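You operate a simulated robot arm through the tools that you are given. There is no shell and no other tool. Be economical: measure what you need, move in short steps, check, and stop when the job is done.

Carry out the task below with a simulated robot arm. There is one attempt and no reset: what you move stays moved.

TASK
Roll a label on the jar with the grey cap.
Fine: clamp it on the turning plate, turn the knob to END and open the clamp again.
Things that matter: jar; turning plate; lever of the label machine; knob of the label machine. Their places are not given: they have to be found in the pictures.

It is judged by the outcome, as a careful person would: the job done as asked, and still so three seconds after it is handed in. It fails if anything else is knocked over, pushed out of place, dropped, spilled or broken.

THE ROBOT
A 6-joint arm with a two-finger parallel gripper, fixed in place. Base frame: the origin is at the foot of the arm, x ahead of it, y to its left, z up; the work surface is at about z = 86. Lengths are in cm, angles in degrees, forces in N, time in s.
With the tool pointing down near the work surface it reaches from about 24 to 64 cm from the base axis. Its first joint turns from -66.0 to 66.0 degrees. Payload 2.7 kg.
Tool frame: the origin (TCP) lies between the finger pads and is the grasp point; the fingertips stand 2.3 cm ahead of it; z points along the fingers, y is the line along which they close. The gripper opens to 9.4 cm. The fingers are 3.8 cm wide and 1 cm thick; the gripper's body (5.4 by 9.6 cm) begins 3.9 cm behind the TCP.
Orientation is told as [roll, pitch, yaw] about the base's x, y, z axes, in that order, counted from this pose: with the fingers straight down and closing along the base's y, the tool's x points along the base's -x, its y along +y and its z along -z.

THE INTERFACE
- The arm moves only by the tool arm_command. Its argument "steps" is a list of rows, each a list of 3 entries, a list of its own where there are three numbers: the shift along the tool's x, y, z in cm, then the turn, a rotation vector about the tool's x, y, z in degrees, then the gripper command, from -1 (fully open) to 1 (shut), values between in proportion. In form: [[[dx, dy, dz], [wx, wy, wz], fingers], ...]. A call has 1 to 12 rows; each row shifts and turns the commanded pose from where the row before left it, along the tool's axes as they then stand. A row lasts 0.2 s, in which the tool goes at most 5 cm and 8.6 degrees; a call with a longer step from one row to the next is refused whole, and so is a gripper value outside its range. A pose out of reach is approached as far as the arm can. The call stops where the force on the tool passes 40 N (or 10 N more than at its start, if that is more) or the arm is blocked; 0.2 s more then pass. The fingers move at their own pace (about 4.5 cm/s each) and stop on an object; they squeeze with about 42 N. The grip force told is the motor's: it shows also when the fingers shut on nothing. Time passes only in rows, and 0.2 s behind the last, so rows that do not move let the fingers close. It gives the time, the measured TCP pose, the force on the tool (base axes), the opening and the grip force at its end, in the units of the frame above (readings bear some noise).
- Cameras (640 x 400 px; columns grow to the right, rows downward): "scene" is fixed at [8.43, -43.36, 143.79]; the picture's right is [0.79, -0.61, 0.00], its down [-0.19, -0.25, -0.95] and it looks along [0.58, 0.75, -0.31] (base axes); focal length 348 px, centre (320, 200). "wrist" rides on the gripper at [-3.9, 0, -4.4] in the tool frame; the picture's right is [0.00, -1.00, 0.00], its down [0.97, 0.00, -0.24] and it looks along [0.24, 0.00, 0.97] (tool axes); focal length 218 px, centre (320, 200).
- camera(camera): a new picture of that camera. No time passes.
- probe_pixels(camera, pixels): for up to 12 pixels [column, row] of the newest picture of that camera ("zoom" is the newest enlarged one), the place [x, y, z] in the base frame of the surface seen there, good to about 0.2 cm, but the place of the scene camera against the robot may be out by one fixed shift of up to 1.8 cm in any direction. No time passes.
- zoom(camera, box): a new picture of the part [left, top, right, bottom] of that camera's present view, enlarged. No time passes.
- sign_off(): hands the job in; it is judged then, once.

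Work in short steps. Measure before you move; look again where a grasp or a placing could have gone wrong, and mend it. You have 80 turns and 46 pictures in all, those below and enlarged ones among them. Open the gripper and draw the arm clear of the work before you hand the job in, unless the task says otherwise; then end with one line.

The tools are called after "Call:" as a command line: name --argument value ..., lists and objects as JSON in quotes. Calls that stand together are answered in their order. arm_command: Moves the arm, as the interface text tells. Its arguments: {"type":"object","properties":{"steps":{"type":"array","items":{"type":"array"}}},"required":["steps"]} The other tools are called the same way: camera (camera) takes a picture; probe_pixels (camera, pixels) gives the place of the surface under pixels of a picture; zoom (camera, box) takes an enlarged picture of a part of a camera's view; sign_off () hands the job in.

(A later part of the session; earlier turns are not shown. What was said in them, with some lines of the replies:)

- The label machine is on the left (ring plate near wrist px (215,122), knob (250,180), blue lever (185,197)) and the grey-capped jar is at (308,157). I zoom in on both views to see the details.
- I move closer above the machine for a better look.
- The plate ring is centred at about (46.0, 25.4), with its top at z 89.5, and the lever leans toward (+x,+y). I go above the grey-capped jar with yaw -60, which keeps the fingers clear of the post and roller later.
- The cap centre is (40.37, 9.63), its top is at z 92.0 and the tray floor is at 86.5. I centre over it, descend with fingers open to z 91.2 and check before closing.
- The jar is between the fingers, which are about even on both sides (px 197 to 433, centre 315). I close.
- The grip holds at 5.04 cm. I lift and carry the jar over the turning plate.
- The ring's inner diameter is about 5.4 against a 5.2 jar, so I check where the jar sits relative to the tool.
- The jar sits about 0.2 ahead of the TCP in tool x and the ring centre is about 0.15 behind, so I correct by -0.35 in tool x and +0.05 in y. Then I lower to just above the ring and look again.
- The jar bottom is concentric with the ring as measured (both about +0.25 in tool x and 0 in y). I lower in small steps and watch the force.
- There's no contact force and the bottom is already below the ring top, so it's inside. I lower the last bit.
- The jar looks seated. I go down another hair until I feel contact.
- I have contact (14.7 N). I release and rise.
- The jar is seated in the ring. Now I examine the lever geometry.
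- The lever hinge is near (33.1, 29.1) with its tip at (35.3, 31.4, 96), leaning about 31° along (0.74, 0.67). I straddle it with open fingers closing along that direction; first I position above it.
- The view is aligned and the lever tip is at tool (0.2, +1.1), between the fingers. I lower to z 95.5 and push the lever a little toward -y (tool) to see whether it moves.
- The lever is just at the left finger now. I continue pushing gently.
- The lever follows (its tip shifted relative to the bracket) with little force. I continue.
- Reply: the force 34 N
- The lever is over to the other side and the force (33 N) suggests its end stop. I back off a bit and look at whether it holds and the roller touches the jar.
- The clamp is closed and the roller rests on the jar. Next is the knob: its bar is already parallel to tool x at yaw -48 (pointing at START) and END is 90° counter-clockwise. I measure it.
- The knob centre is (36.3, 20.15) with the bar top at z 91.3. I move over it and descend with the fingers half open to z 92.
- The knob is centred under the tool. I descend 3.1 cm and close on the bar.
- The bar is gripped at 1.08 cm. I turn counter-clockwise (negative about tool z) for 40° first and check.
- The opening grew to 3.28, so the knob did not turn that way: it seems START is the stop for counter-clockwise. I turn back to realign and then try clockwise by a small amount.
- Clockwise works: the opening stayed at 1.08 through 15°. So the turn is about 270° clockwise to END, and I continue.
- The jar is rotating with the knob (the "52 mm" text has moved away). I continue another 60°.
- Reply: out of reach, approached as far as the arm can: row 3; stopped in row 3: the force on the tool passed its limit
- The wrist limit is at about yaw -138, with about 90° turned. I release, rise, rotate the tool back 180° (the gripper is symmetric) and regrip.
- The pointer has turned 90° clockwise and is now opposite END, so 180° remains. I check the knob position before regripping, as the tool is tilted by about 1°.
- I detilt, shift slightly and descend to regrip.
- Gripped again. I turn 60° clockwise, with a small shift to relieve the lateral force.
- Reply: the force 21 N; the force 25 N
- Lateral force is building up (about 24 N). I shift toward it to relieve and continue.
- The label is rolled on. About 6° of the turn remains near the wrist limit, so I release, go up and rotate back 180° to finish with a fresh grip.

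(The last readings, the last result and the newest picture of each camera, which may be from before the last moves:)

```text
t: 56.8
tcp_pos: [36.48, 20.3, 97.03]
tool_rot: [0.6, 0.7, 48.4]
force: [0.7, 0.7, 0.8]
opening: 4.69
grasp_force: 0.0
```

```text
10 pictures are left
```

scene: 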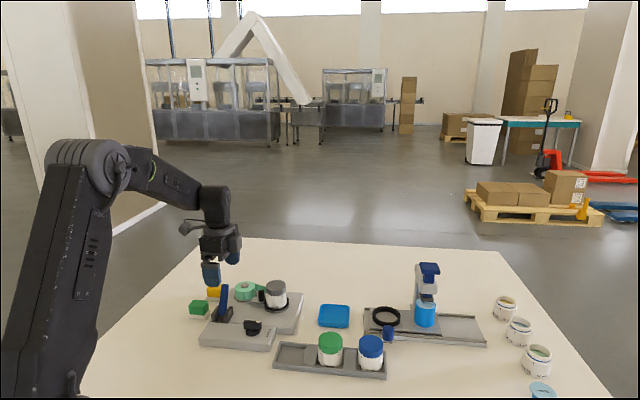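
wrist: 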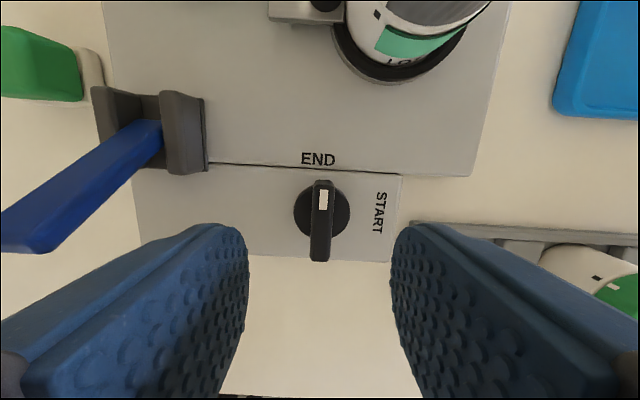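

The pointer is at END within a few degrees. I regrip and turn the last degrees until the stop.

Call:
arm_command --steps '[[[-0.05, 0, 0], [0, 0, 0], 0], [[0, 0, 2], [0, 0, 0], 0], [[0, 0, 2], [0, 0, 0], 0], [[0, 0, 0.9], [0, 0, 0], 0], [[0, 0, 0], [0, 0, 0], 0], [[0, 0, 0], [0, 0, 0], 1], [[0, 0, 0], [0, 0, 0], 1], [[0, 0, 0], [0, 0, 0], 1], [[0, 0, 0], [0, 0, 0], 1], [[0, 0, 0], [0, 0, 0], 1]]'

Call:
arm_command --steps '[[[0, 0, 0], [0, 0, 3], 1], [[0, 0, 0], [0, 0, 3], 1], [[0, 0, 0], [0, 0, 0], 1]]'

Call:
arm_command --steps '[[[0, 0, 0], [0, 0, 3], 1], [[0, 0, 0], [0, 0, 3], 1], [[0, 0, 0], [0, 0, 0], 1]]'

```text
t: 59.0
tcp_pos: [36.46, 20.2, 92.33]
tool_rot: [0.4, 0.7, 48.3]
force: [12.3, -8.2, -5.8]
opening: 1.09
grasp_force: 44.7
```

```text
t: 59.8
tcp_pos: [36.4, 20.27, 92.16]
tool_rot: [0.4, 0.9, 42.5]
force: [12.5, -16.5, -3.9]
opening: 1.14
grasp_force: 44.9
```

```text
t: 60.6
tcp_pos: [36.45, 20.27, 92.25]
tool_rot: [0.3, 0.7, 36.6]
force: [18.3, -3.6, -8.2]
opening: 1.55
grasp_force: 44.7
```

The opening grew to 1.55 past yaw 42, so the knob is at its END stop. I rotate back to 43, release, rise and check.

Call:
arm_command --steps '[[[0, 0, 0], [0, 0, -5.5], 1], [[0, 0, 0], [0, 0, 0], 1], [[0, 0, 0], [0, 0, 0], 0.4], [[0, 0, 0], [0, 0, 0], 0], [[0, 0, 0], [0, 0, 0], 0], [[0, 0, -2], [0, 0, 0], 0], [[0, 0, -3], [0, 0, 0], 0], [[0, 0, -4], [0, 0, 0], -0.5], [[0, 0, -4], [0, 0, 0], -1], [[0, 0, 0], [0, 0, 0], -1]]'

Call:
camera --camera "wrist"

```text
t: 62.8
tcp_pos: [36.74, 20.04, 105.53]
tool_rot: [0.4, 0.8, 41.8]
force: [-0.1, 0.3, -0.4]
opening: 9.39
grasp_force: 0.2
```

```text
9 pictures are left
```

wrist: 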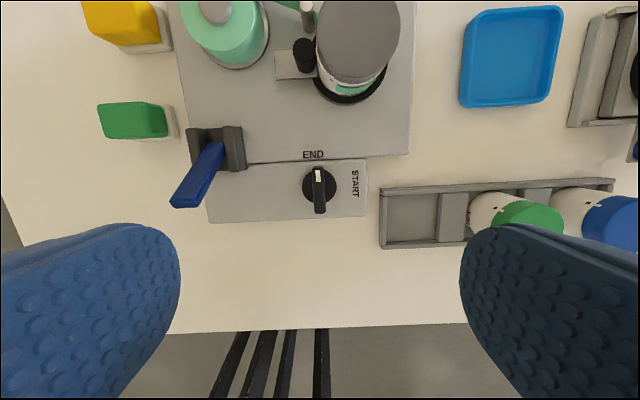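

The knob is at END. Now I open the clamp: rotate back to yaw -48 first.

Call:
arm_command --steps '[[[0, 0, 0], [0, 0, 8.2], -1], [[0, 0, 0], [0, 0, 8.2], -1], [[0, 0, 0], [0, 0, 8.2], -1], [[0, 0, 0], [0, 0, 8.2], -1], [[0, 0, 0], [0, 0, 8.2], -1], [[0, 0, 0], [0, 0, 8.2], -1], [[0, 0, 0], [0, 0, 8.2], -1], [[0, 0, 0], [0, 0, 8.2], -1], [[0, 0, 0], [0, 0, 8.2], -1], [[0, 0, 0], [0, 0, 8.2], -1], [[0, 0, 0], [0, 0, 8], -1], [[0, 0, 0], [0, 0, 0], -1]]'

```text
t: 65.4
tcp_pos: [36.61, 20.21, 105.3]
tool_rot: [-0.8, 0.5, -48.4]
force: [-0.6, 0.4, 0.1]
opening: 9.42
grasp_force: 0.1
```

Call:
arm_command --steps '[[[3, 0.44, 0], [-0.9, 0.27, 0], -1], [[3, 0.44, 0], [0, 0, 0], -1], [[2.95, 0.45, 0], [0, 0, 0], -1], [[0, 0, 0], [0, 0, 0], -1], [[0, 0, 3.3], [0, 0, 0], -1], [[0, 0, 0], [0, 0, 0], -1]]'

Call:
camera --camera "wrist"

```text
t: 66.8
tcp_pos: [31.66, 27.94, 102.06]
tool_rot: [0.0, 0.9, -48.2]
force: [-0.1, -0.7, 0.3]
opening: 9.4
grasp_force: 0.0
```

```text
8 pictures are left
```

wrist: 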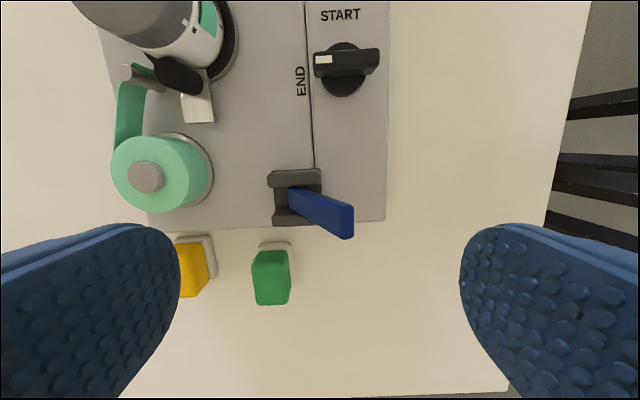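

The lever tip is between the fingers and the knob points at END. I lower 6.4 and push toward +y (tool).

Call:
arm_command --steps '[[[0, 0, 2.4], [0, 0, 0], -1], [[0, 0, 2], [0, 0, 0], -1], [[0, 0, 2], [0, 0, 0], -1], [[0, 1, 0], [0, 0, 0], -1], [[0, 1, 0], [0, 0, 0], -1], [[0, 1, 0], [0, 0, 0], -1], [[0, 0.7, 0], [0, 0, 0], -1], [[0, 0.7, 0], [0, 0, 0], -1], [[0, 0.7, 0], [0, 0, 0], -1], [[0, 0, 0], [0, 0, 0], -1]]'

Call:
arm_command --steps '[[[0, 0.6, 0], [0, 0, 0], -1], [[0, 0.6, 0], [0, 0, 0], -1], [[0, 0.6, 0], [0, 0, 0], -1], [[0, 0.6, 0], [0, 0, 0], -1], [[0, 0, 0], [0, 0, 0], -1]]'

Call:
zoom --camera "scene" --box '[180, 250, 320, 350]'

```text
t: 69.0
tcp_pos: [35.39, 31.3, 95.59]
tool_rot: [0.1, 0.8, -48.3]
force: [0.1, 0.3, 0.6]
opening: 9.39
grasp_force: 0.1
```

```text
t: 70.2
tcp_pos: [37.13, 32.97, 95.73]
tool_rot: [0.1, 0.7, -48.1]
force: [-0.4, 0.0, -0.2]
opening: 9.4
grasp_force: 0.1
```

```text
4.00 times, centred on (250, 300) of scene
```

zoom: 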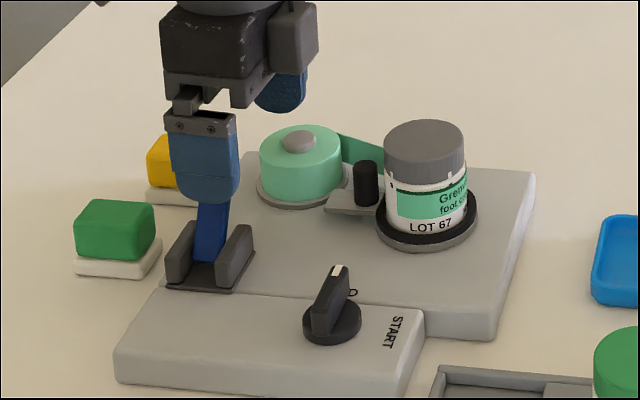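

The roller has backed off. I push on gently to the lever's stop.

Call:
arm_command --steps '[[[0, 0.4, 0], [0, 0, 0], -1], [[0, 0.3, 0], [0, 0, 0], -1], [[0, 0.3, 0], [0, 0, 0], -1], [[0, 0.2, 0], [0, 0, 0], -1], [[0, 0, 0], [0, 0, 0], -1]]'

```text
t: 71.2
tcp_pos: [37.61, 33.32, 95.49]
tool_rot: [-1.3, 0.8, -48.2]
force: [-10.0, -6.5, 9.3]
opening: 9.4
grasp_force: 0.2
stopped in row 4: the force on the tool passed its limit (the readings are from after the stop); the commanded pose is now the measured one
```

The lever has hit its end stop. I back off, rise clear and check the final state.

Call:
arm_command --steps '[[[0, -0.6, 0], [0, 0, 0], -1], [[0, -0.9, 0], [0, 0, 0], -1], [[0, 0, -3], [0, 0, 0], -1], [[0, 0, -4], [0, 0, 0], -1], [[0, 0, -4], [0, 0, 0], -1], [[0, 0, -4], [0, 0, 0], -1], [[0, 0, -4], [0, 0, 0], -1], [[0, 0, 0], [0, 0, 0], -1]]'

Call:
zoom --camera "scene" --box '[170, 250, 400, 390]'

Call:
camera --camera "wrist"

```text
t: 73.0
tcp_pos: [37.16, 32.36, 114.49]
tool_rot: [-1.1, 0.7, -48.2]
force: [0.2, -0.5, 0.3]
opening: 9.39
grasp_force: 0.2
```

```text
2.78 times, centred on (285, 320) of scene
```

zoom: 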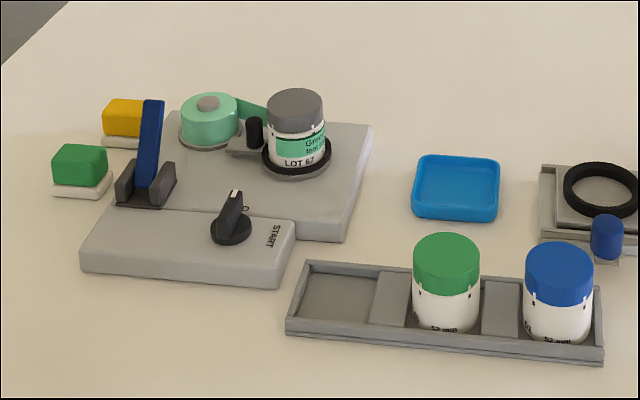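

```text
5 pictures are left
```

wrist: 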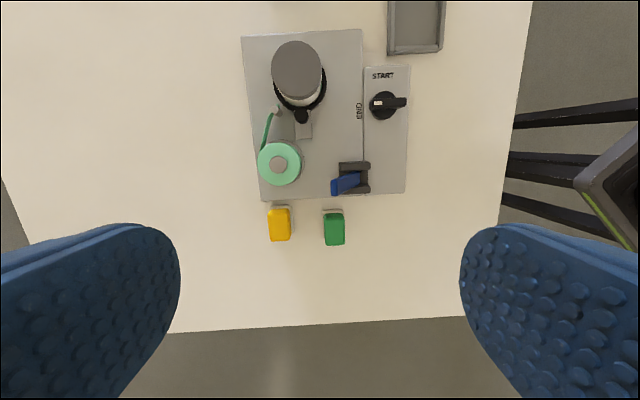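

The label is on the jar, the knob is at END, the lever is back open and the arm is clear. I hand it in.

Call:
sign_off

```text
The job is handed in.
```

The grey-capped jar has its label: I clamped it on the turning plate, turned the knob clockwise from START to its END stop and opened the clamp again. The jar is still standing on the plate, and nothing else was moved.
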